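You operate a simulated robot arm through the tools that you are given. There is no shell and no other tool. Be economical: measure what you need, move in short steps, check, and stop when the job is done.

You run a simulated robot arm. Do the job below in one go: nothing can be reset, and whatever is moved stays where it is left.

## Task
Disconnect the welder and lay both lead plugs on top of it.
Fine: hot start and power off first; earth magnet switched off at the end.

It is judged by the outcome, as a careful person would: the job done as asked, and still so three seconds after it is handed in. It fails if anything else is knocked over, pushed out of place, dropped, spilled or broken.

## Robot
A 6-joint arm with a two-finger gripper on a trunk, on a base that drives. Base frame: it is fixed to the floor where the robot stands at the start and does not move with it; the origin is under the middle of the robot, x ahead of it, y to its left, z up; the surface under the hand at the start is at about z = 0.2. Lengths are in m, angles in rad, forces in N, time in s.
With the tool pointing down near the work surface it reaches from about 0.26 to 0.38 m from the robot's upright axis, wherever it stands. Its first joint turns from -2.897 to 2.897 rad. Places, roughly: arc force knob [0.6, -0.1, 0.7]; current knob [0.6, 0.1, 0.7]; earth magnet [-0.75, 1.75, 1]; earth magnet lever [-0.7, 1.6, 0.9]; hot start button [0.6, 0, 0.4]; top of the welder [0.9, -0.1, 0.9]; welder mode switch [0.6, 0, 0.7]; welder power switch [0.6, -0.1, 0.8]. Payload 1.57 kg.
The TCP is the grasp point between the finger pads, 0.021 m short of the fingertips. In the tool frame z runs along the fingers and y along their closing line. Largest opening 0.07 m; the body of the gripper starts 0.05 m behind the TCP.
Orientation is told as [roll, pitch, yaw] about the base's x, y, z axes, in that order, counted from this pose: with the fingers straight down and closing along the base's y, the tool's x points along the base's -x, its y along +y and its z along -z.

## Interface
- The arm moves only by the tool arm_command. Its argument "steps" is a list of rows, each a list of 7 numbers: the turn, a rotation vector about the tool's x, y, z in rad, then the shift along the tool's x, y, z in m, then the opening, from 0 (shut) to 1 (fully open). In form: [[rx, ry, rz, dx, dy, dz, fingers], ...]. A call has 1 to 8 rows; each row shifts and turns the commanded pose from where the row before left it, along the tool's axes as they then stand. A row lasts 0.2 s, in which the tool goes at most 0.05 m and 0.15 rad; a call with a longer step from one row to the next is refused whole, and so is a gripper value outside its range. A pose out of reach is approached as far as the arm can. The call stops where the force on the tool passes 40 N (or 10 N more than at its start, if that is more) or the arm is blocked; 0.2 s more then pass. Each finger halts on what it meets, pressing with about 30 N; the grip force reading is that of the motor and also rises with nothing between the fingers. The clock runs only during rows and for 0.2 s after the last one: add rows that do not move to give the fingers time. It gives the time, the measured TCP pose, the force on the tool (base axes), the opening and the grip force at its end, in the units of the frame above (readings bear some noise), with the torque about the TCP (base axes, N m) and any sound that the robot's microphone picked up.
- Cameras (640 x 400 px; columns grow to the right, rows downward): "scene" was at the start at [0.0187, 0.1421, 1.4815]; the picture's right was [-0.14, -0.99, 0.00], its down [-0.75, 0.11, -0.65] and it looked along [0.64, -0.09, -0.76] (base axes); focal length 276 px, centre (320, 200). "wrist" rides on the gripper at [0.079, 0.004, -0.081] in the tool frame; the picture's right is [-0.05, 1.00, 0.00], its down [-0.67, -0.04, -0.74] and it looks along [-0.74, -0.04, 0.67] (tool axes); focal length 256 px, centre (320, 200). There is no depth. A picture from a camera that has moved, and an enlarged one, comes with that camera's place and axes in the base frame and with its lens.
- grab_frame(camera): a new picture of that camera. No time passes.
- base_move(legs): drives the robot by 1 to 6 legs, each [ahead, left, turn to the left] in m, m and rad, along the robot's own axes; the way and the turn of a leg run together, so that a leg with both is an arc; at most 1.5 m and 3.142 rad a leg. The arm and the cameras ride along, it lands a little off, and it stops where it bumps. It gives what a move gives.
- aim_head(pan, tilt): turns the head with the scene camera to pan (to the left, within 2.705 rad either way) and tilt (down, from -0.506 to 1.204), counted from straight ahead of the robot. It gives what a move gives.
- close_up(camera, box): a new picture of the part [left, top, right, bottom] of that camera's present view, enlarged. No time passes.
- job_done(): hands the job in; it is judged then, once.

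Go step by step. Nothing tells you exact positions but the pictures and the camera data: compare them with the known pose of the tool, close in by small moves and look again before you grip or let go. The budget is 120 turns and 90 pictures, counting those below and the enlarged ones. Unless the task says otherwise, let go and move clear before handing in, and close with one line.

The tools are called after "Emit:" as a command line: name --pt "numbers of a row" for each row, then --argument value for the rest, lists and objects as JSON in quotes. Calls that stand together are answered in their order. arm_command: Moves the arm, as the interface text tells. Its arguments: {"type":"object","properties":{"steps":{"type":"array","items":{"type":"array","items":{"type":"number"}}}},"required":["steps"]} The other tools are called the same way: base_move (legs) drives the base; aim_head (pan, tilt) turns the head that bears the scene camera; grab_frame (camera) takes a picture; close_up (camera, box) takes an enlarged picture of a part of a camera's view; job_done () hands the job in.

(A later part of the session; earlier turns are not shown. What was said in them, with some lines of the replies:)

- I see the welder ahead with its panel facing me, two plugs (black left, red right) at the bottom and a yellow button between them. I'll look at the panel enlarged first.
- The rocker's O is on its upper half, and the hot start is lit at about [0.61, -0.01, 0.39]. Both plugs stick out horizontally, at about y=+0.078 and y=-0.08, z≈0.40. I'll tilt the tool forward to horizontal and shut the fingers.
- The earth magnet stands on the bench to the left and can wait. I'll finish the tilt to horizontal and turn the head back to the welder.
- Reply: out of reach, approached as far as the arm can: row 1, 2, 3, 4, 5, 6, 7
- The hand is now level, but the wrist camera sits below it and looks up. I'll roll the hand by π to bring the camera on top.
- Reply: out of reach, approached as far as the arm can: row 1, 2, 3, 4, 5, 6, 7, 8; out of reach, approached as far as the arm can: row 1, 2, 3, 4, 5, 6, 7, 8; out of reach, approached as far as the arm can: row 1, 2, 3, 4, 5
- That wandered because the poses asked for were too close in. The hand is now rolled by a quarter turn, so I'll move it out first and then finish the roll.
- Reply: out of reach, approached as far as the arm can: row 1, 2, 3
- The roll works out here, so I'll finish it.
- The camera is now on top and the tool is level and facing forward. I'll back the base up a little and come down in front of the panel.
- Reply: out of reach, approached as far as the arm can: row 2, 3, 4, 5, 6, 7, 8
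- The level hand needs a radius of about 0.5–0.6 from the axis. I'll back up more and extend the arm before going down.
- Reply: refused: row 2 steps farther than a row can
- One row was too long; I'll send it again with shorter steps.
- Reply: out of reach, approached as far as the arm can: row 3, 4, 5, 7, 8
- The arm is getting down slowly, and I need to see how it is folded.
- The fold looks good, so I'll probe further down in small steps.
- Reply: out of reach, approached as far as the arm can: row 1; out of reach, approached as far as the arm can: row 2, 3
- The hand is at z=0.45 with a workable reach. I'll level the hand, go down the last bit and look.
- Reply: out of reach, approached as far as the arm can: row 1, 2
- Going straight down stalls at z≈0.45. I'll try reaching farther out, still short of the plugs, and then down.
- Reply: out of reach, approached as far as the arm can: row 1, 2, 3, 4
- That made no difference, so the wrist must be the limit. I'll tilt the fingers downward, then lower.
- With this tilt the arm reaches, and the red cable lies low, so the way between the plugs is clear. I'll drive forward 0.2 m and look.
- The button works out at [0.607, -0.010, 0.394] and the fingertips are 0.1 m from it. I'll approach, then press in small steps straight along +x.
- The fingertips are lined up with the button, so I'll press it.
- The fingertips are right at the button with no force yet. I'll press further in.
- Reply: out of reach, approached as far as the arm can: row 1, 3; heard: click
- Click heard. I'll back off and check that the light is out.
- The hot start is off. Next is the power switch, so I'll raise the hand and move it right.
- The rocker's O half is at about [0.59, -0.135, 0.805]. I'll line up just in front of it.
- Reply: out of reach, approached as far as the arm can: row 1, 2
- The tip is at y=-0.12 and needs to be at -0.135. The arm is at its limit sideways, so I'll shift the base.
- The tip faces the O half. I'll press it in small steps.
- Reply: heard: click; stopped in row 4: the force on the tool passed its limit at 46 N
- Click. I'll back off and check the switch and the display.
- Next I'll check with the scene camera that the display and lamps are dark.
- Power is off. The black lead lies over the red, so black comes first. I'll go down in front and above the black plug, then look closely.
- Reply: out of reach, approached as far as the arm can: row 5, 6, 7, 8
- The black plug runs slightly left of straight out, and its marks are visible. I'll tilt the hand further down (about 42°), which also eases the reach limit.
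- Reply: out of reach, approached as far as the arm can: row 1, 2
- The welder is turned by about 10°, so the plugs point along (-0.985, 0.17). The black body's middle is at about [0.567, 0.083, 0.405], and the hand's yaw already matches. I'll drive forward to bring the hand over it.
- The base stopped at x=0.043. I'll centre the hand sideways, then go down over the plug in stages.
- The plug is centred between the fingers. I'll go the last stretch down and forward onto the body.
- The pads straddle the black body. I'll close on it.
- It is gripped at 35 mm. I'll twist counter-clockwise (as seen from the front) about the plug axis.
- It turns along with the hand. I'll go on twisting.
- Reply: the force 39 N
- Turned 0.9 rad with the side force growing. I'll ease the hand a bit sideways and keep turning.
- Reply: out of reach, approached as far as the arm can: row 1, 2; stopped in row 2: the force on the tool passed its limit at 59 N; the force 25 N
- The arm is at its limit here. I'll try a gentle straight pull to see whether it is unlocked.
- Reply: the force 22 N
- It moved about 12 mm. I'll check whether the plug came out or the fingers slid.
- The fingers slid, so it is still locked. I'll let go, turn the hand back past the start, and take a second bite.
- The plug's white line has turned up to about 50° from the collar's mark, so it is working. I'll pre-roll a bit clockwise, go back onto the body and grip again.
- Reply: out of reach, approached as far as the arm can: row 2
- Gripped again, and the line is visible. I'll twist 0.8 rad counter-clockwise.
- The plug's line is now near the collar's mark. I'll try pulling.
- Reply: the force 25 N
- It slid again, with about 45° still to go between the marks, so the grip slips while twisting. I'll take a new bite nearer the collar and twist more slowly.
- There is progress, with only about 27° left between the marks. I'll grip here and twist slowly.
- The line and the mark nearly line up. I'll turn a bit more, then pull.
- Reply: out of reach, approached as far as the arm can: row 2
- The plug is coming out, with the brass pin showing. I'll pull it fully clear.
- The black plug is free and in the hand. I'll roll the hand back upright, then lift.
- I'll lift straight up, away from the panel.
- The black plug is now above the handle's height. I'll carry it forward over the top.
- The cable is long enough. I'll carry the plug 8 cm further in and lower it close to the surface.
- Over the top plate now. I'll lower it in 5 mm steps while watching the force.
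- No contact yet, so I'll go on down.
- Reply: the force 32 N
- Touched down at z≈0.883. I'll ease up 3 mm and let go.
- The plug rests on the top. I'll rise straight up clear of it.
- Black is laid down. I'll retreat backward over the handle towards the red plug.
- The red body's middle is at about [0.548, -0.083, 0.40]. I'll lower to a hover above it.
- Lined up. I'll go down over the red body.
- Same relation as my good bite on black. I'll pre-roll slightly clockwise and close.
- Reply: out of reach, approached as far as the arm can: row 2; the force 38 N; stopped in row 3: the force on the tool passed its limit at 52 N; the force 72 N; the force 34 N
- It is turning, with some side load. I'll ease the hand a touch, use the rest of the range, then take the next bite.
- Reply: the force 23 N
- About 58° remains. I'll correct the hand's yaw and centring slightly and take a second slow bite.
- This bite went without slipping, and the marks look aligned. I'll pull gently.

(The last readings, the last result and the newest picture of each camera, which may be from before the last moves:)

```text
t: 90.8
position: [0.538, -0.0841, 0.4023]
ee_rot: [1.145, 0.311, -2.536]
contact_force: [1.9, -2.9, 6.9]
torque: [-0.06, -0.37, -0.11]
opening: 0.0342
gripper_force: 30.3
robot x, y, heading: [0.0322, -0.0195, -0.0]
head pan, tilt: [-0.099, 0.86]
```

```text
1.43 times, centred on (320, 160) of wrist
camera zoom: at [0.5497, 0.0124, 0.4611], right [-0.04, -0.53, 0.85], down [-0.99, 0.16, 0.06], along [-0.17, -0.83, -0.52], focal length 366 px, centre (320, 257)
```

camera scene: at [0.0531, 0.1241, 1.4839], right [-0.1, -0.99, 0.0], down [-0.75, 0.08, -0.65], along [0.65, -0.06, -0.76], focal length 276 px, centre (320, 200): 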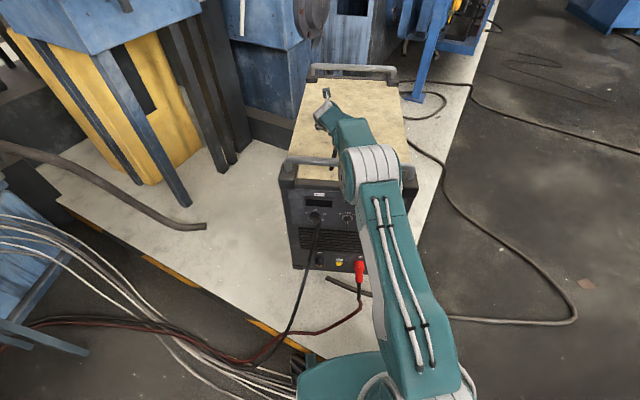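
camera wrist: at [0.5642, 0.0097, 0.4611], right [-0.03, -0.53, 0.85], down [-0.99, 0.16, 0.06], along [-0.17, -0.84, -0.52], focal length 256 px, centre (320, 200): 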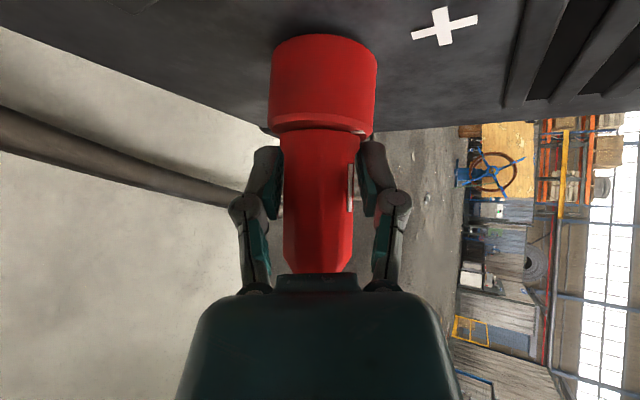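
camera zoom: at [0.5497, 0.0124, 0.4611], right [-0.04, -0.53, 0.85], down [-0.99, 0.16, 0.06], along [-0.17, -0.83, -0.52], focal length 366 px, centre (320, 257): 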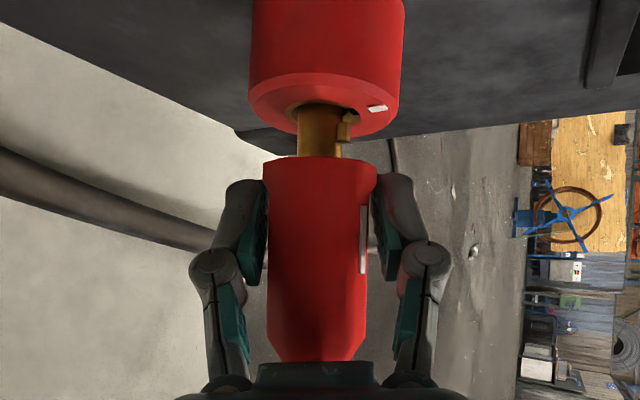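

The red plug is coming out. I'll pull it clear and roll the hand back upright.

Emit:
arm_command --pt "0 0 0 -0.0128 -0.0024 -0.015 0" --pt "0 0 0 -0.0128 -0.0024 -0.015 0" --pt "0 0 0 -0.0128 -0.0024 -0.015 0" --pt "0 0 0 0 0 0 0"

Emit:
arm_command --pt "0.09 0.0155 0.105 0 0 0 0" --pt "0.09 0.0155 0.105 0 0 0 0" --pt "0.09 0.0155 0.105 0 0 0 0" --pt "0.09 0.0155 0.105 0 0 0 0" --pt "0.09 0.0155 0.105 0 0 0 0" --pt "0.09 0.0155 0.105 0 0 0 0"

Emit:
grab_frame --camera "wrist"

```text
t: 91.8
position: [0.4776, -0.0692, 0.4003]
ee_rot: [1.142, 0.309, -2.536]
contact_force: [0.5, 0.1, -1.1]
torque: [0.04, -0.07, 0.01]
opening: 0.0346
gripper_force: 30.2
robot x, y, heading: [0.0335, -0.0142, 0.002]
head pan, tilt: [-0.099, 0.86]
```

```text
t: 93.2
position: [0.4778, -0.0695, 0.4011]
ee_rot: [0.322, 0.805, -3.007]
contact_force: [0.0, -0.1, -0.8]
torque: [0.02, 0.0, -0.01]
opening: 0.0345
gripper_force: 30.0
robot x, y, heading: [0.0353, -0.0129, 0.001]
head pan, tilt: [-0.099, 0.86]
```

```text
27 pictures are left
camera wrist: at [0.4752, -0.0484, 0.5121], right [-0.14, -0.97, 0.18], down [-0.99, 0.14, 0.0], along [-0.03, -0.18, -0.98], focal length 256 px, centre (320, 200)
```

wrist: 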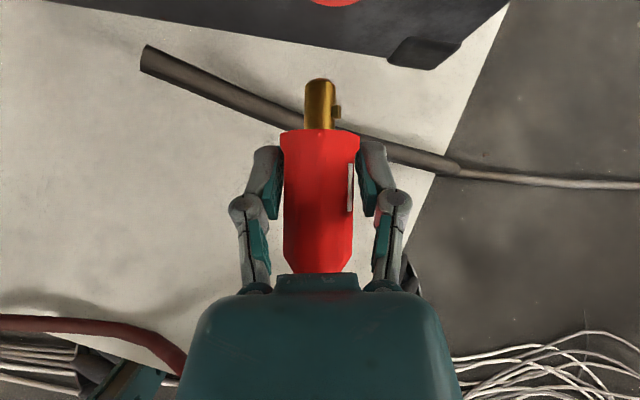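

The red plug is free. I'll lift it straight up, slightly back from the knobs.

Emit:
arm_command --pt "0 0 0 0.027 0.0104 -0.0345 0" --pt "0 0 0 0.027 0.0104 -0.0345 0" --pt "0 0 0 0.032 0.0097 -0.0296 0" --pt "0 0 0 0.032 0.0097 -0.0296 0" --pt "0 0 0 0.032 0.0097 -0.0296 0" --pt "0 0 0 0.032 0.0097 -0.0296 0" --pt "0 0 0 0.032 0.0097 -0.0296 0" --pt "0 0 0 0.032 0.0097 -0.0296 0"

Emit:
arm_command --pt "0 0 0 0.032 0.0097 -0.0296 0" --pt "0 0 0 0.032 0.0097 -0.0296 0" --pt "0 0 0 0.032 0.0097 -0.0296 0" --pt "0 0 0 0.032 0.0097 -0.0296 0" --pt "0 0 0 0.032 0.0097 -0.0296 0" --pt "0 0 0 0.032 0.0097 -0.0296 0"

Emit:
grab_frame --camera "scene"

```text
t: 95.0
position: [0.4593, -0.0692, 0.7602]
ee_rot: [0.327, 0.803, -3.003]
contact_force: [0.1, -0.1, -1.5]
torque: [0.01, -0.03, -0.02]
opening: 0.0346
gripper_force: 29.9
robot x, y, heading: [0.0335, -0.0155, 0.003]
head pan, tilt: [-0.099, 0.86]
```

```text
t: 96.4
position: [0.4662, -0.0676, 1.0234]
ee_rot: [0.325, 0.806, -3.004]
contact_force: [0.5, 1.0, -1.6]
torque: [0.0, -0.01, 0.01]
opening: 0.0345
gripper_force: 30.1
out of reach, approached as far as the arm can: row 2
robot x, y, heading: [0.0354, -0.0157, -0.003]
head pan, tilt: [-0.099, 0.86]
```

```text
26 pictures are left
camera scene: at [0.0501, 0.1275, 1.4831], right [-0.1, -1.0, 0.0], down [-0.75, 0.08, -0.65], along [0.65, -0.06, -0.76], focal length 276 px, centre (320, 200)
```

scene: 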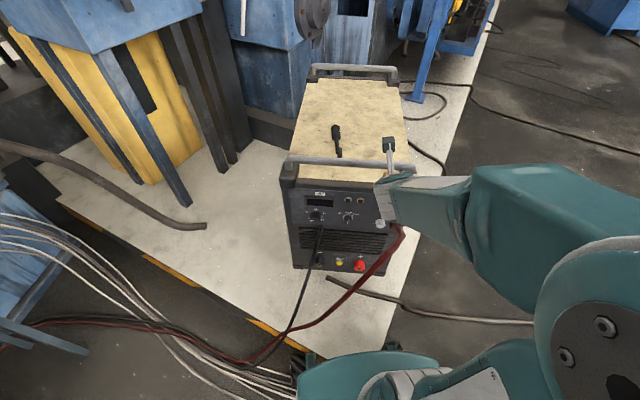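

I'll carry the red plug forward over the top, to the right of the black one.

Emit:
arm_command --pt "0 0 0 0.0303 0.002 0.0336 0" --pt "0 0 0 0.0303 0.002 0.0336 0" --pt "0 0 0 0.0303 0.002 0.0336 0" --pt "0 0 0 0.0303 0.002 0.0336 0" --pt "0 0 0 0.0303 0.002 0.0336 0" --pt "0 0 0 0.0303 0.002 0.0336 0" --pt "0 0 0 0.0303 0.002 0.0336 0" --pt "0 0 0 0.0303 0.002 0.0336 0"

Emit:
arm_command --pt "0 0 0 0.0303 0.002 0.0336 0" --pt "0 0 0 -0.0285 -0.0086 0.0263 0" --pt "0 0 0 -0.0285 -0.0086 0.0263 0" --pt "0 0 0 -0.0214 -0.0065 0.0197 0"

Emit:
grab_frame --camera "wrist"

```text
t: 98.2
position: [0.8247, -0.1198, 1.0257]
ee_rot: [0.325, 0.806, -3.005]
contact_force: [0.4, -0.1, -0.9]
torque: [0.0, 0.01, -0.01]
opening: 0.0345
gripper_force: 29.4
robot x, y, heading: [0.0313, -0.014, -0.002]
head pan, tilt: [-0.099, 0.86]
```

```text
t: 99.2
position: [0.8725, -0.1263, 0.9174]
ee_rot: [0.326, 0.808, -3.005]
contact_force: [0.1, 0.3, -0.8]
torque: [0.0, -0.02, 0.05]
opening: 0.0344
gripper_force: 30.0
robot x, y, heading: [0.0347, -0.0146, 0.001]
head pan, tilt: [-0.099, 0.86]
```

```text
25 pictures are left
camera wrist: at [0.8679, -0.1052, 1.0286], right [-0.14, -0.97, 0.18], down [-0.99, 0.14, 0.0], along [-0.03, -0.18, -0.98], focal length 256 px, centre (320, 200)
```

wrist: 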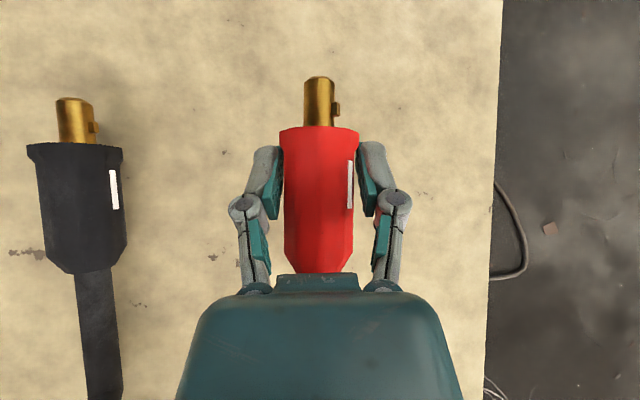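

Clear of the black plug. I'll lower to just above contact.

Emit:
arm_command --pt "0 0 0 -0.0036 -0.0011 0.0033 0" --pt "0 0 0 -0.0036 -0.0011 0.0033 0" --pt "0 0 0 -0.0036 -0.0011 0.0033 0" --pt "0 0 0 -0.0036 -0.0011 0.0033 0" --pt "0 0 0 -0.0036 -0.0011 0.0033 0" --pt "0 0 0 -0.0036 -0.0011 0.0033 0"

Emit:
arm_command --pt "0 0 0 -0.0022 -0.0007 0.002 0" --pt "0 0 0 0 0 0 0"

```text
t: 100.6
position: [0.8702, -0.1264, 0.8865]
ee_rot: [0.324, 0.804, -3.005]
contact_force: [0.1, -0.4, -1.0]
torque: [0.0, -0.01, 0.0]
opening: 0.0343
gripper_force: 30.0
robot x, y, heading: [0.0339, -0.0135, 0.001]
head pan, tilt: [-0.099, 0.86]
```

```text
t: 101.2
position: [0.8711, -0.1258, 0.8835]
ee_rot: [0.325, 0.806, -3.005]
contact_force: [0.9, 0.5, -0.9]
torque: [0.01, -0.04, -0.01]
opening: 0.0343
gripper_force: 29.6
robot x, y, heading: [0.0306, -0.0152, -0.001]
head pan, tilt: [-0.099, 0.86]
```

Emit:
arm_command --pt "0 0 0 -0.0022 -0.0007 0.002 0" --pt "0 0 0 0 0 0 0"

Emit:
arm_command --pt "0 0 0 -0.0015 -0.0004 0.0013 0" --pt "0 0 0 0 0 0 0"

```text
t: 101.8
position: [0.8713, -0.1264, 0.8827]
ee_rot: [0.328, 0.81, -3.005]
contact_force: [1.1, 0.5, 9.7]
torque: [0.2, -0.22, -0.04]
opening: 0.0343
gripper_force: 30.2
robot x, y, heading: [0.0331, -0.0149, 0.002]
head pan, tilt: [-0.099, 0.86]
```

```text
t: 102.4
position: [0.8707, -0.1266, 0.8846]
ee_rot: [0.326, 0.812, -3.003]
contact_force: [1.5, -0.4, 21.4]
torque: [0.48, -0.34, -0.03]
opening: 0.0344
gripper_force: 30.1
robot x, y, heading: [0.0301, -0.0162, 0.002]
head pan, tilt: [-0.099, 0.86]
```

Touching down lightly. I'll ease up a hair, open and rise.

Emit:
arm_command --pt "0 0 0 0.0015 0.0004 -0.0013 0" --pt "0 0 0 0 0 0 0.55" --pt "0 0 0 0 0 0 0.7" --pt "0 0 0 0 0 0 1" --pt "0 0 0 0 0 0 1"

Emit:
arm_command --pt "0 0 0 0.0143 0.0043 -0.0131 1" --pt "0 0 0 0.0143 0.0043 -0.0131 1" --pt "0 0 0 0.032 0.0097 -0.0296 1" --pt "0 0 0 0.032 0.0097 -0.0296 1" --pt "0 0 0 0.032 0.0097 -0.0296 1"

Emit:
grab_frame --camera "wrist"

```text
t: 103.6
position: [0.8693, -0.1265, 0.8791]
ee_rot: [0.325, 0.802, -3.006]
contact_force: [0.0, -0.2, 0.0]
torque: [0.0, -0.04, -0.01]
opening: 0.0707
gripper_force: 0.2
robot x, y, heading: [0.0312, -0.0128, 0.002]
head pan, tilt: [-0.099, 0.86]
```

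```text
t: 104.8
position: [0.8717, -0.1226, 1.0542]
ee_rot: [0.335, 0.804, -3.005]
contact_force: [-0.1, 0.1, -0.3]
torque: [-0.02, -0.01, 0.02]
opening: 0.0698
gripper_force: 0.0
robot x, y, heading: [0.0317, -0.0187, 0.005]
head pan, tilt: [-0.099, 0.86]
```

```text
24 pictures are left
camera wrist: at [0.8676, -0.1011, 1.164], right [-0.14, -0.97, 0.19], down [-0.99, 0.14, 0.0], along [-0.03, -0.19, -0.98], focal length 256 px, centre (320, 200)
```

wrist: 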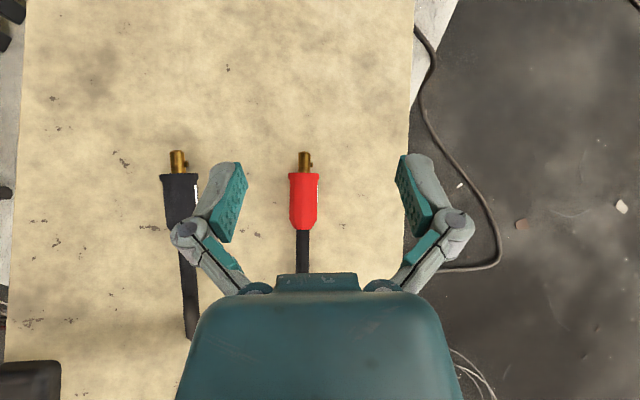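

Both plugs lie on the top. I'll retreat over the handle, drive back and look towards the bench.

Emit:
arm_command --pt "0 0 0 -0.031 0.0048 -0.032 1" --pt "0 0 0 -0.031 0.0048 -0.032 1" --pt "0 0 0 -0.031 0.0048 -0.032 1" --pt "0 0 0 -0.031 0.0048 -0.032 1" --pt "0 0 0 -0.031 0.0048 -0.032 1" --pt "0 0 0 -0.031 0.0048 -0.032 1" --pt "0 0 0 -0.031 0.0048 -0.032 1" --pt "0 0 0 -0.031 0.0048 -0.032 0"

Emit:
base_move --legs '[[-0.35, 0, 0]]'

Emit:
close_up --camera "scene" --box '[200, 40, 460, 240]'

Emit:
aim_head --pan 1.6 --tilt 0.6

Emit:
grab_frame --camera "scene"

```text
t: 106.6
position: [0.5085, -0.1294, 1.0511]
ee_rot: [0.324, 0.804, -3.006]
contact_force: [0.5, -1.0, 0.6]
torque: [0.0, -0.03, 0.03]
opening: 0.0
gripper_force: 28.6
robot x, y, heading: [0.0331, -0.0121, -0.003]
head pan, tilt: [-0.099, 0.86]
```

```text
t: 108.9
position: [0.1658, -0.1295, 1.0503]
ee_rot: [0.328, 0.803, -3.007]
contact_force: [-0.3, 0.3, 0.3]
torque: [0.01, -0.01, -0.01]
opening: 0.0
gripper_force: 28.6
robot x, y, heading: [-0.3154, -0.0148, 0.002]
head pan, tilt: [-0.099, 0.86]
```

```text
2.00 times, centred on (330, 140) of scene
camera zoom: at [-0.2935, 0.1288, 1.4816], right [-0.1, -0.99, 0.0], down [-0.75, 0.08, -0.65], along [0.65, -0.07, -0.76], focal length 551 px, centre (300, 320)
```

zoom: 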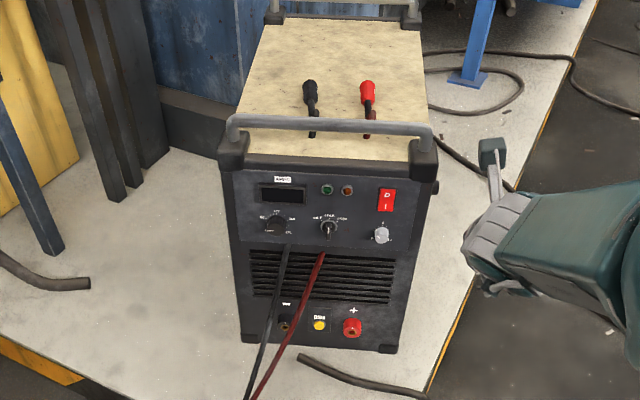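

```text
t: 110.6
position: [0.1651, -0.1294, 1.0501]
ee_rot: [0.328, 0.806, -3.007]
contact_force: [0.0, 0.3, 0.4]
torque: [-0.03, -0.02, 0.0]
opening: 0.0
gripper_force: 28.5
robot x, y, heading: [-0.3127, -0.014, 0.005]
head pan, tilt: [1.6, 0.6]
```

```text
22 pictures are left
camera scene: at [-0.3733, 0.2254, 1.5033], right [1.0, 0.03, 0.0], down [0.02, -0.57, -0.82], along [-0.02, 0.82, -0.57], focal length 276 px, centre (320, 200)
```

scene: 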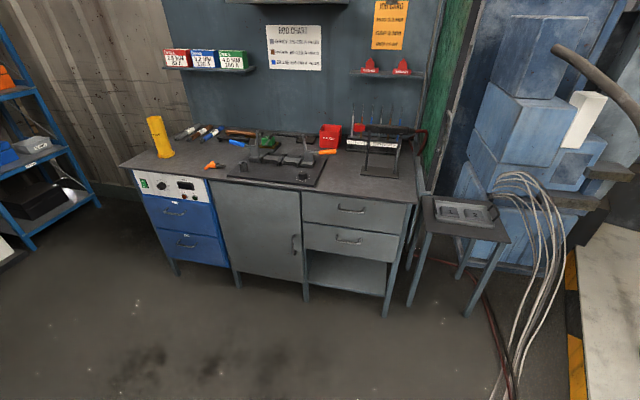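

The welder looks right: both plugs on top and the sockets empty. Now I'll find the earth magnet on the bench.

Emit:
close_up --camera "scene" --box '[220, 110, 350, 195]'

```text
4.71 times, centred on (285, 152) of scene
camera zoom: at [-0.3733, 0.2254, 1.5033], right [1.0, 0.03, 0.0], down [0.02, -0.57, -0.82], along [-0.02, 0.82, -0.57], focal length 1297 px, centre (485, 424)
```

zoom: 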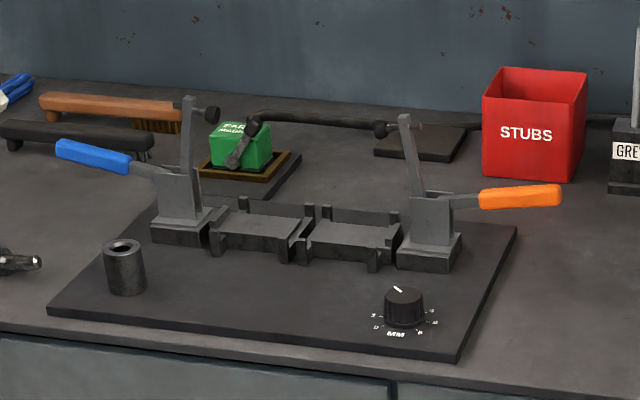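

The green earth magnet with its lever stands on the bench behind a clamping jig. I'll raise the hand, then drive round to face the bench.

Emit:
arm_command --pt "0 0 0 0.032 0.0097 -0.0296 0" --pt "0 0 0 0.032 0.0097 -0.0296 0" --pt "0 0 0 0.032 0.0097 -0.0296 0" --pt "0 0 0 0.032 0.0097 -0.0296 0"

Emit:
base_move --legs '[[-0.385, 0, 0], [0, 0.5, 0], [0, 0, 1.571], [0.25, 0, 0]]'

Emit:
aim_head --pan 0.0 --tilt 0.7

Emit:
grab_frame --camera "scene"

Emit:
grab_frame --camera "wrist"

```text
t: 111.6
position: [0.1664, -0.0982, 1.2206]
ee_rot: [0.339, 0.805, -3.003]
contact_force: [-0.1, 0.3, -0.3]
torque: [-0.02, 0.01, 0.03]
opening: 0.0002
gripper_force: 28.9
out of reach, approached as far as the arm can: row 2, 3, 4
robot x, y, heading: [-0.3176, -0.014, 0.002]
head pan, tilt: [1.6, 0.6]
```

```text
t: 121.8
position: [-0.6134, 1.2124, 1.2209]
ee_rot: [0.341, 0.804, -1.427]
contact_force: [0.6, 0.3, 0.2]
torque: [0.04, -0.02, -0.01]
opening: 0.0001
gripper_force: 28.5
robot x, y, heading: [-0.6985, 0.7301, 1.571]
head pan, tilt: [1.6, 0.6]
```

```text
t: 123.4
position: [-0.6138, 1.2133, 1.2204]
ee_rot: [0.342, 0.805, -1.429]
contact_force: [-1.0, 0.3, 0.1]
torque: [-0.03, 0.03, 0.0]
opening: 0.0
gripper_force: 29.1
robot x, y, heading: [-0.6974, 0.7313, 1.573]
head pan, tilt: [0.0, 0.7]
```

```text
20 pictures are left
camera scene: at [-0.8501, 0.7549, 1.4946], right [1.0, 0.0, 0.0], down [0.0, -0.64, -0.76], along [0.0, 0.76, -0.64], focal length 276 px, centre (320, 200)
```

scene: 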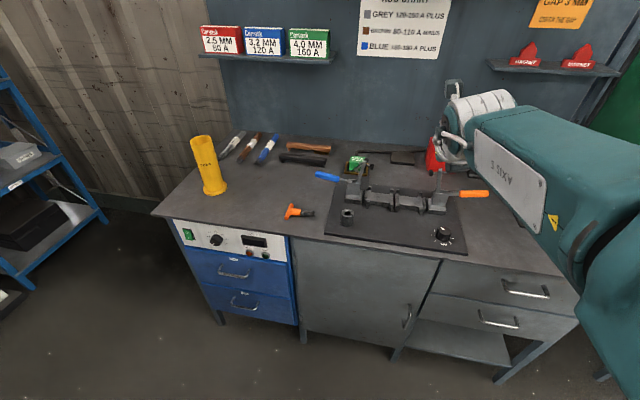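

```text
19 pictures are left
camera wrist: at [-0.6356, 1.2074, 1.3312], right [0.97, -0.14, 0.19], down [-0.14, -0.99, 0.0], along [0.19, -0.03, -0.98], focal length 256 px, centre (320, 200)
```

wrist: 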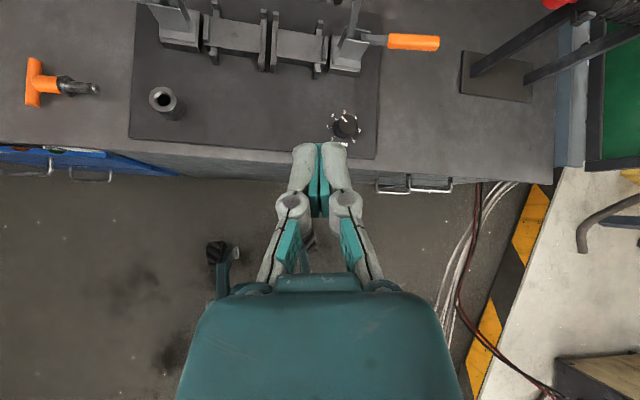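

Emit:
close_up --camera "scene" --box '[300, 130, 430, 215]'

```text
4.71 times, centred on (365, 172) of scene
camera zoom: at [-0.8501, 0.7549, 1.4946], right [1.0, 0.0, 0.0], down [0.0, -0.64, -0.76], along [0.0, 0.76, -0.64], focal length 1297 px, centre (108, 329)
```

zoom: 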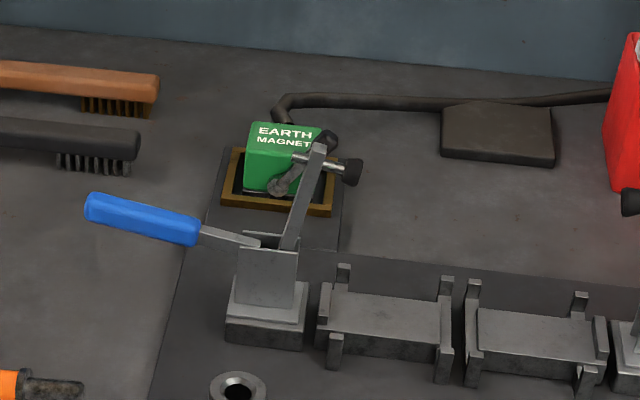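

The lever's pivot is at about [-0.708, 1.65, 0.885] and its knob at about [-0.677, 1.63, 0.945]. A clamp stands in front at y≈1.50, up to z≈1.02. I'll zoom in for the ON/OFF marks.

Emit:
close_up --camera "scene" --box '[340, 148, 380, 176]'

```text
14.29 times, centred on (360, 162) of scene
camera zoom: at [-0.8501, 0.7549, 1.4946], right [1.0, 0.0, 0.0], down [0.0, -0.64, -0.76], along [0.0, 0.76, -0.64], focal length 3938 px, centre (-251, 743)
```

zoom: 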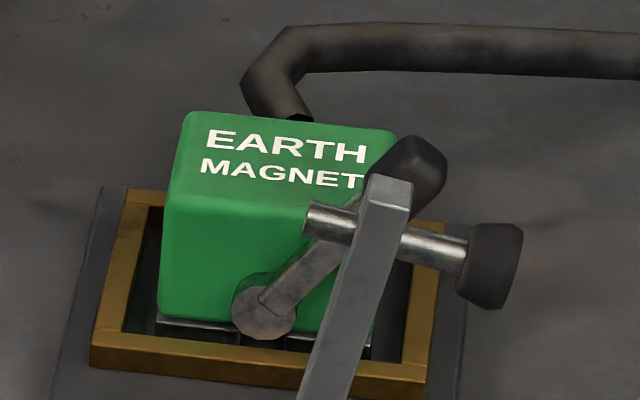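

No marks can be seen. The lever leans about 36° to the right, which must be ON, so I'll push it left over the top to OFF. First I'll point the fingers nearly straight down, high and clear.

Emit:
arm_command --pt "0.047 -0.13 0 0 0 0 0" --pt "0.047 -0.13 0 0 0 0 0" --pt "0.047 -0.13 0 0 0 0 0" --pt "0.047 -0.13 0 0 0 0 0" --pt "0.047 -0.13 0 0 0 0 0"

Emit:
base_move --legs '[[0.2, 0, 0]]'

Emit:
grab_frame --camera "wrist"

```text
t: 124.6
position: [-0.7265, 1.2043, 1.1743]
ee_rot: [0.233, 0.222, -1.581]
contact_force: [0.4, 0.8, 0.4]
torque: [0.01, -0.02, -0.02]
opening: 0.0
gripper_force: 28.6
out of reach, approached as far as the arm can: row 1, 2, 3, 4, 5
robot x, y, heading: [-0.7004, 0.7321, 1.575]
head pan, tilt: [0.0, 0.7]
```

```text
t: 126.2
position: [-0.7254, 1.406, 1.1747]
ee_rot: [0.232, 0.221, -1.585]
contact_force: [-0.2, -0.3, -0.8]
torque: [0.01, 0.0, 0.02]
opening: 0.0002
gripper_force: 28.8
robot x, y, heading: [-0.6972, 0.932, 1.575]
head pan, tilt: [0.0, 0.7]
```

```text
16 pictures are left
camera wrist: at [-0.7382, 1.4654, 1.2696], right [0.97, -0.12, 0.21], down [-0.22, -0.8, 0.55], along [0.11, -0.58, -0.81], focal length 256 px, centre (320, 200)
```

wrist: 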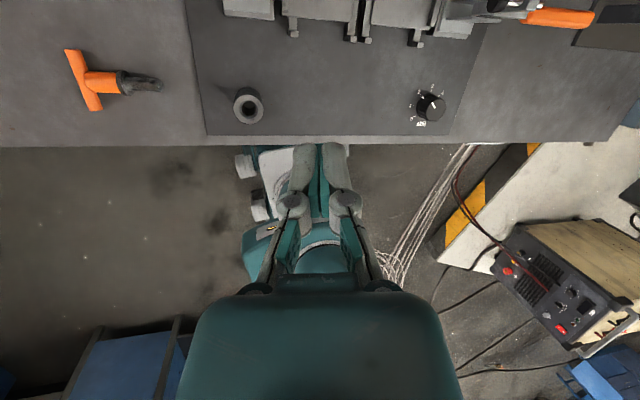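

I'll extend forward at this height to a spot right of and above the lever knob, fixing the roll on the way.

Emit:
arm_command --pt "0 0 0 0.0354 0.0119 0.0153 0" --pt "0 0 0 0.0354 0.0119 0.0153 0" --pt "0 0 0 0.0354 0.0119 0.0153 0" --pt "0.06 0 0 0.0354 0.0119 0.0153 0" --pt "0.06 0 0 0.0354 0.0119 0.0153 0" --pt "0.08 0 0 0.0354 0.0119 0.0153 0"

Emit:
grab_frame --camera "wrist"

Emit:
grab_frame --camera "scene"

```text
t: 127.6
position: [-0.6687, 1.6085, 1.1275]
ee_rot: [0.265, 0.262, -1.576]
contact_force: [-0.8, -0.1, 0.0]
torque: [-0.01, 0.03, -0.07]
opening: 0.0
gripper_force: 29.1
out of reach, approached as far as the arm can: row 3, 4, 5, 6
robot x, y, heading: [-0.6943, 0.9326, 1.57]
head pan, tilt: [0.0, 0.7]
```

```text
15 pictures are left
camera wrist: at [-0.6841, 1.6637, 1.2249], right [0.96, -0.12, 0.24], down [-0.23, -0.83, 0.52], along [0.13, -0.55, -0.82], focal length 256 px, centre (320, 200)
```

wrist: 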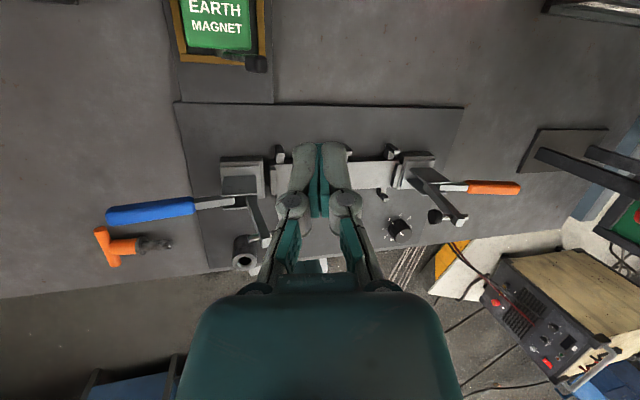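

```text
14 pictures are left
camera scene: at [-0.8505, 0.9577, 1.4946], right [1.0, 0.0, 0.0], down [0.0, -0.65, -0.76], along [0.0, 0.76, -0.65], focal length 276 px, centre (320, 200)
```

scene: 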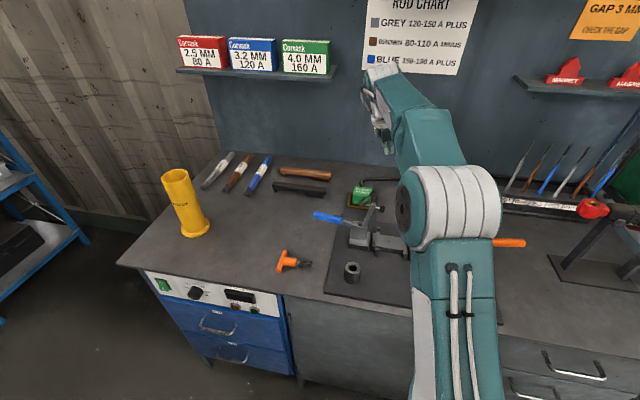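

The knob is confirmed at [-0.681, 1.645, 0.948]. I'll step right of it and come down in stages.

Emit:
arm_command --pt "0 0 0 0 0.03 0 0" --pt "0 0 0 -0.003 -0.0121 0.0415 0" --pt "0 0 0 -0.003 -0.0121 0.0415 0" --pt "0 0 0 -0.003 -0.0121 0.0415 0" --pt "0 0 0 0 0 0 0"

Emit:
grab_frame --camera "wrist"

```text
t: 128.8
position: [-0.6433, 1.6302, 1.0103]
ee_rot: [0.264, 0.259, -1.577]
contact_force: [0.4, 0.4, -0.8]
torque: [-0.02, 0.0, -0.01]
opening: 0.0
gripper_force: 28.5
robot x, y, heading: [-0.6955, 0.9337, 1.569]
head pan, tilt: [0.0, 0.7]
```

```text
13 pictures are left
camera wrist: at [-0.6594, 1.6867, 1.1068], right [0.96, -0.12, 0.24], down [-0.23, -0.82, 0.52], along [0.13, -0.55, -0.82], focal length 256 px, centre (320, 200)
```

wrist: 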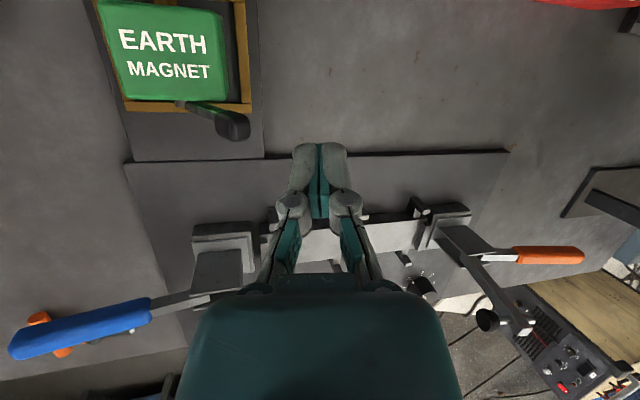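

Next to the knob now. I'll drop to its height, then push left in small steps.

Emit:
arm_command --pt "0 0 0 -0.0018 -0.0073 0.0265 0" --pt "0 0 0 -0.0018 -0.0073 0.0265 0" --pt "0 0 0 0 0 0 0"

Emit:
grab_frame --camera "wrist"

```text
t: 129.6
position: [-0.6454, 1.6424, 0.9534]
ee_rot: [0.265, 0.258, -1.577]
contact_force: [-0.3, -0.4, 0.2]
torque: [-0.01, 0.0, -0.04]
opening: 0.0001
gripper_force: 28.8
robot x, y, heading: [-0.6959, 0.9323, 1.564]
head pan, tilt: [0.0, 0.7]
```

```text
12 pictures are left
camera wrist: at [-0.6613, 1.6975, 1.0501], right [0.96, -0.12, 0.24], down [-0.23, -0.82, 0.52], along [0.13, -0.55, -0.82], focal length 256 px, centre (320, 200)
```

wrist: 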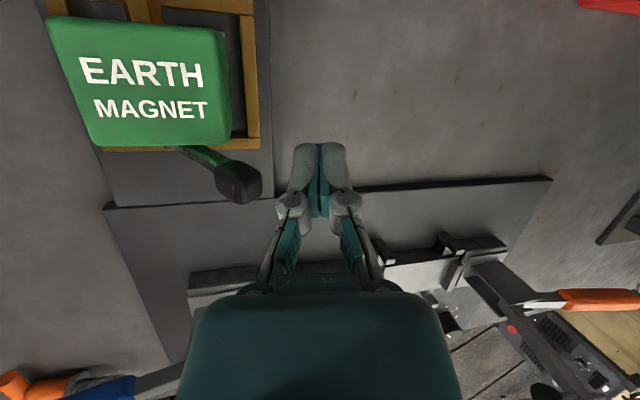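

Aligned beside the knob and in front of the box. I'll push left.

Emit:
arm_command --pt "0 0 0 -0.003 -0.0116 -0.0035 0" --pt "0 0 0 0 -0.0096 -0.0026 0" --pt "0 0 0 0 -0.0096 -0.0026 0" --pt "0 0 0 0 -0.0096 -0.0026 0" --pt "0 0 0 0 -0.0096 -0.0026 0"

Emit:
grab_frame --camera "wrist"

```text
t: 130.8
position: [-0.6964, 1.6376, 0.9548]
ee_rot: [0.262, 0.258, -1.573]
contact_force: [-0.1, -0.7, 0.8]
torque: [0.0, -0.01, -0.03]
opening: 0.0
gripper_force: 29.0
robot x, y, heading: [-0.6965, 0.9263, 1.568]
head pan, tilt: [0.0, 0.7]
```

```text
11 pictures are left
camera wrist: at [-0.7129, 1.6948, 1.0516], right [0.96, -0.12, 0.24], down [-0.23, -0.82, 0.52], along [0.13, -0.55, -0.82], focal length 256 px, centre (320, 200)
```

wrist: 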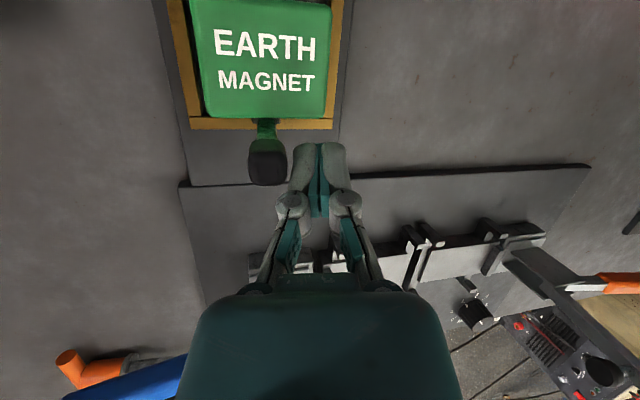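

The lever follows and is now near upright. I'll keep pushing.

Emit:
arm_command --pt "0 0 0 0 -0.0096 -0.0026 0" --pt "0 0 0 0 -0.0096 -0.0026 0" --pt "0 0 0 0 -0.0096 -0.0026 0" --pt "0 0 0 0 -0.0096 -0.0026 0"

Emit:
grab_frame --camera "wrist"

```text
t: 131.8
position: [-0.7363, 1.639, 0.9556]
ee_rot: [0.264, 0.26, -1.575]
contact_force: [3.8, -0.2, 3.0]
torque: [0.05, -0.07, -0.05]
opening: 0.0
gripper_force: 29.0
robot x, y, heading: [-0.697, 0.9328, 1.566]
head pan, tilt: [0.0, 0.7]
```

```text
10 pictures are left
camera wrist: at [-0.7515, 1.6952, 1.052], right [0.96, -0.12, 0.24], down [-0.23, -0.83, 0.51], along [0.13, -0.55, -0.82], focal length 256 px, centre (320, 200)
```

wrist: 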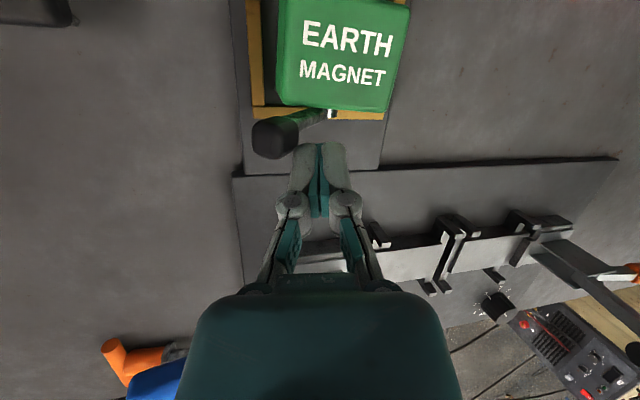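

The lever is over to the left with slight resistance. I'll nudge a little more to reach the stop.

Emit:
arm_command --pt "0 0 0 0 -0.0048 -0.0013 0" --pt "0 0 0 0 -0.0048 -0.0013 0"

Emit:
arm_command --pt "0 0 0 0 -0.0038 -0.001 0" --pt "0 0 0 0 -0.0038 -0.001 0"

```text
t: 132.4
position: [-0.7454, 1.6395, 0.9546]
ee_rot: [0.264, 0.258, -1.575]
contact_force: [2.4, 0.2, 3.9]
torque: [0.05, -0.04, -0.06]
opening: 0.0002
gripper_force: 28.9
robot x, y, heading: [-0.6986, 0.9317, 1.574]
head pan, tilt: [0.0, 0.7]
```

```text
t: 133.0
position: [-0.7542, 1.6386, 0.955]
ee_rot: [0.263, 0.258, -1.575]
contact_force: [2.6, 2.1, 2.0]
torque: [0.07, -0.04, -0.03]
opening: 0.0001
gripper_force: 28.4
robot x, y, heading: [-0.6957, 0.9342, 1.571]
head pan, tilt: [0.0, 0.7]
```

Emit:
grab_frame --camera "wrist"

Emit:
close_up --camera "scene" --box '[330, 165, 400, 225]'

```text
9 pictures are left
camera wrist: at [-0.7696, 1.6948, 1.0511], right [0.96, -0.12, 0.24], down [-0.23, -0.82, 0.52], along [0.13, -0.55, -0.82], focal length 256 px, centre (320, 200)
```

wrist: 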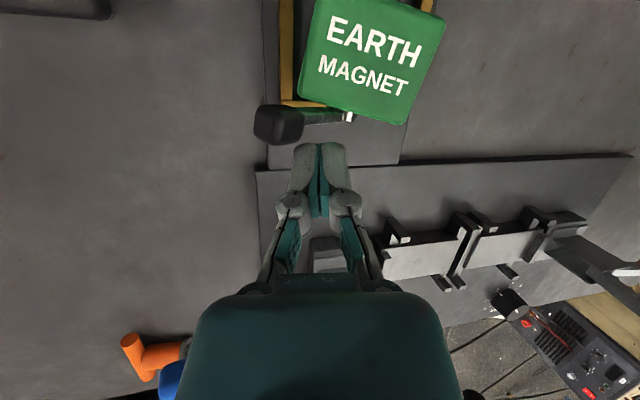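

```text
6.67 times, centred on (365, 195) of scene
camera zoom: at [-0.8504, 0.9577, 1.4946], right [1.0, 0.0, 0.0], down [0.0, -0.65, -0.76], along [0.0, 0.76, -0.65], focal length 1838 px, centre (20, 233)
```

zoom: 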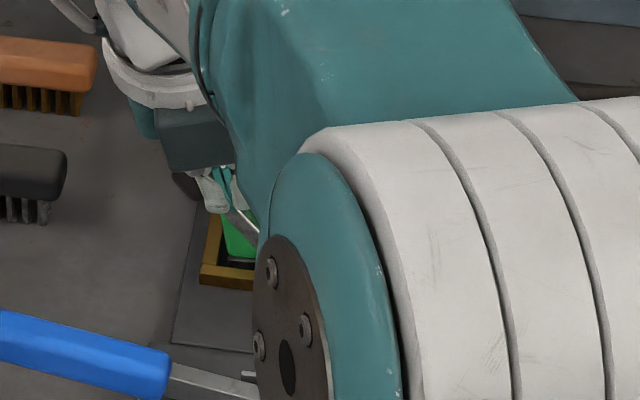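

The box has turned by about 13° with the last nudges. That means the magnet has let go and the lever is at its stop. I'll stop pushing, back off right and up, and look.

Emit:
arm_command --pt "0 0 0 0 0.0144 0.0039 0" --pt "0 0 0 0.0098 0.0101 -0.0374 0" --pt "0 0 0 0.0098 0.0101 -0.0374 0" --pt "0 0 0 0.0098 0.0101 -0.0374 0" --pt "0 0 0 0.0098 0.0101 -0.0374 0"

Emit:
base_move --legs '[[-0.35, 0, 0]]'

Emit:
close_up --camera "scene" --box '[340, 110, 420, 180]'

```text
t: 134.2
position: [-0.7372, 1.6354, 1.1146]
ee_rot: [0.262, 0.258, -1.576]
contact_force: [0.1, 0.3, -0.3]
torque: [0.01, -0.02, -0.01]
opening: 0.0002
gripper_force: 28.4
robot x, y, heading: [-0.6953, 0.9307, 1.574]
head pan, tilt: [0.0, 0.7]
```

```text
t: 136.5
position: [-0.74, 1.2798, 1.1145]
ee_rot: [0.264, 0.259, -1.575]
contact_force: [0.3, -1.3, -0.3]
torque: [0.03, -0.01, 0.01]
opening: 0.0
gripper_force: 28.3
robot x, y, heading: [-0.6949, 0.5778, 1.568]
head pan, tilt: [0.0, 0.7]
```

```text
5.71 times, centred on (380, 145) of scene
camera zoom: at [-0.8508, 0.6017, 1.4945], right [1.0, 0.0, 0.0], down [0.0, -0.65, -0.76], along [0.0, 0.76, -0.65], focal length 1575 px, centre (-23, 514)
```

zoom: 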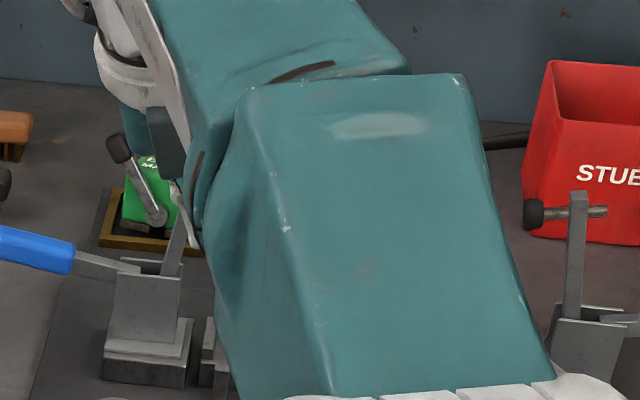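

The lever now leans to the left, mirrored from before. I'll shift sideways for a clear look at the magnet.

Emit:
base_move --legs '[[0, -0.3, 0]]'

Emit:
close_up --camera "scene" --box '[250, 110, 340, 175]'

```text
t: 138.6
position: [-0.4402, 1.2793, 1.114]
ee_rot: [0.265, 0.258, -1.572]
contact_force: [0.0, 0.6, 0.0]
torque: [0.04, -0.03, -0.03]
opening: 0.0001
gripper_force: 28.6
robot x, y, heading: [-0.3962, 0.5764, 1.574]
head pan, tilt: [0.0, 0.7]
```

```text
6.15 times, centred on (295, 142) of scene
camera zoom: at [-0.5546, 0.6021, 1.494], right [1.0, 0.0, 0.0], down [0.0, -0.65, -0.76], along [0.0, 0.76, -0.65], focal length 1696 px, centre (474, 554)
```

zoom: 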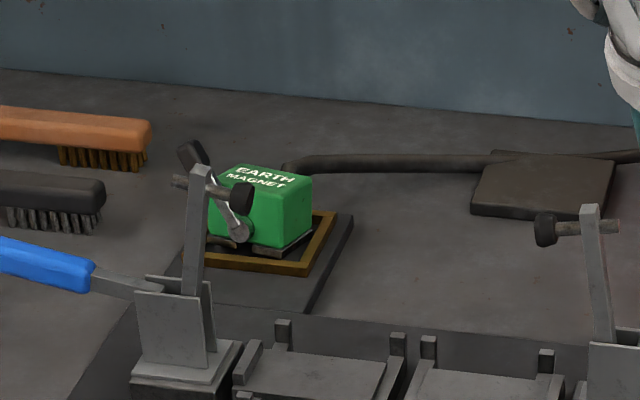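

The lever is over to OFF and the magnet sits on its plate, only slightly turned, with nothing else moved. I'll take a last look at the welder.

Emit:
aim_head --pan -2.06 --tilt 0.45

Emit:
grab_frame --camera "scene"

```text
t: 140.6
position: [-0.4364, 1.2788, 1.115]
ee_rot: [0.26, 0.259, -1.575]
contact_force: [0.9, 0.9, 0.3]
torque: [0.0, 0.01, 0.03]
opening: 0.0005
gripper_force: 29.1
robot x, y, heading: [-0.3923, 0.5756, 1.57]
head pan, tilt: [-2.059, 0.45]
```

```text
5 pictures are left
camera scene: at [-0.4678, 0.474, 1.517], right [-0.47, -0.88, 0.0], down [-0.38, 0.2, -0.9], along [0.8, -0.42, -0.43], focal length 276 px, centre (320, 200)
```

scene: 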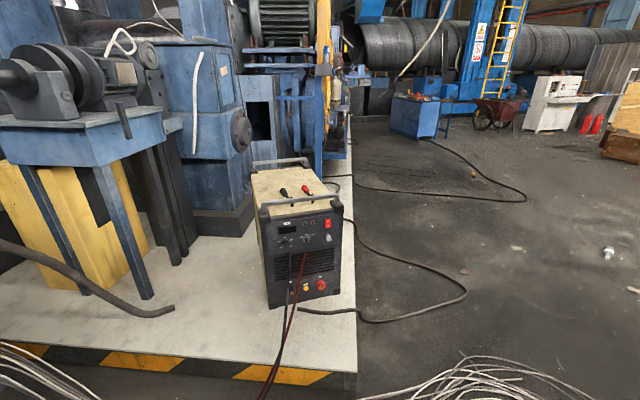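

Both plugs are still on top of the welder, the panel is dark, and the hand is clear of everything, so I'm handing in.

Emit:
job_done

```text
The job is handed in.
```

The welder is disconnected: hot start and power went off first, both lead plugs lie on top of it, and the earth magnet is switched off. Pushing the lever across left the magnet turned about 13° and shifted about 1 cm on its plate.
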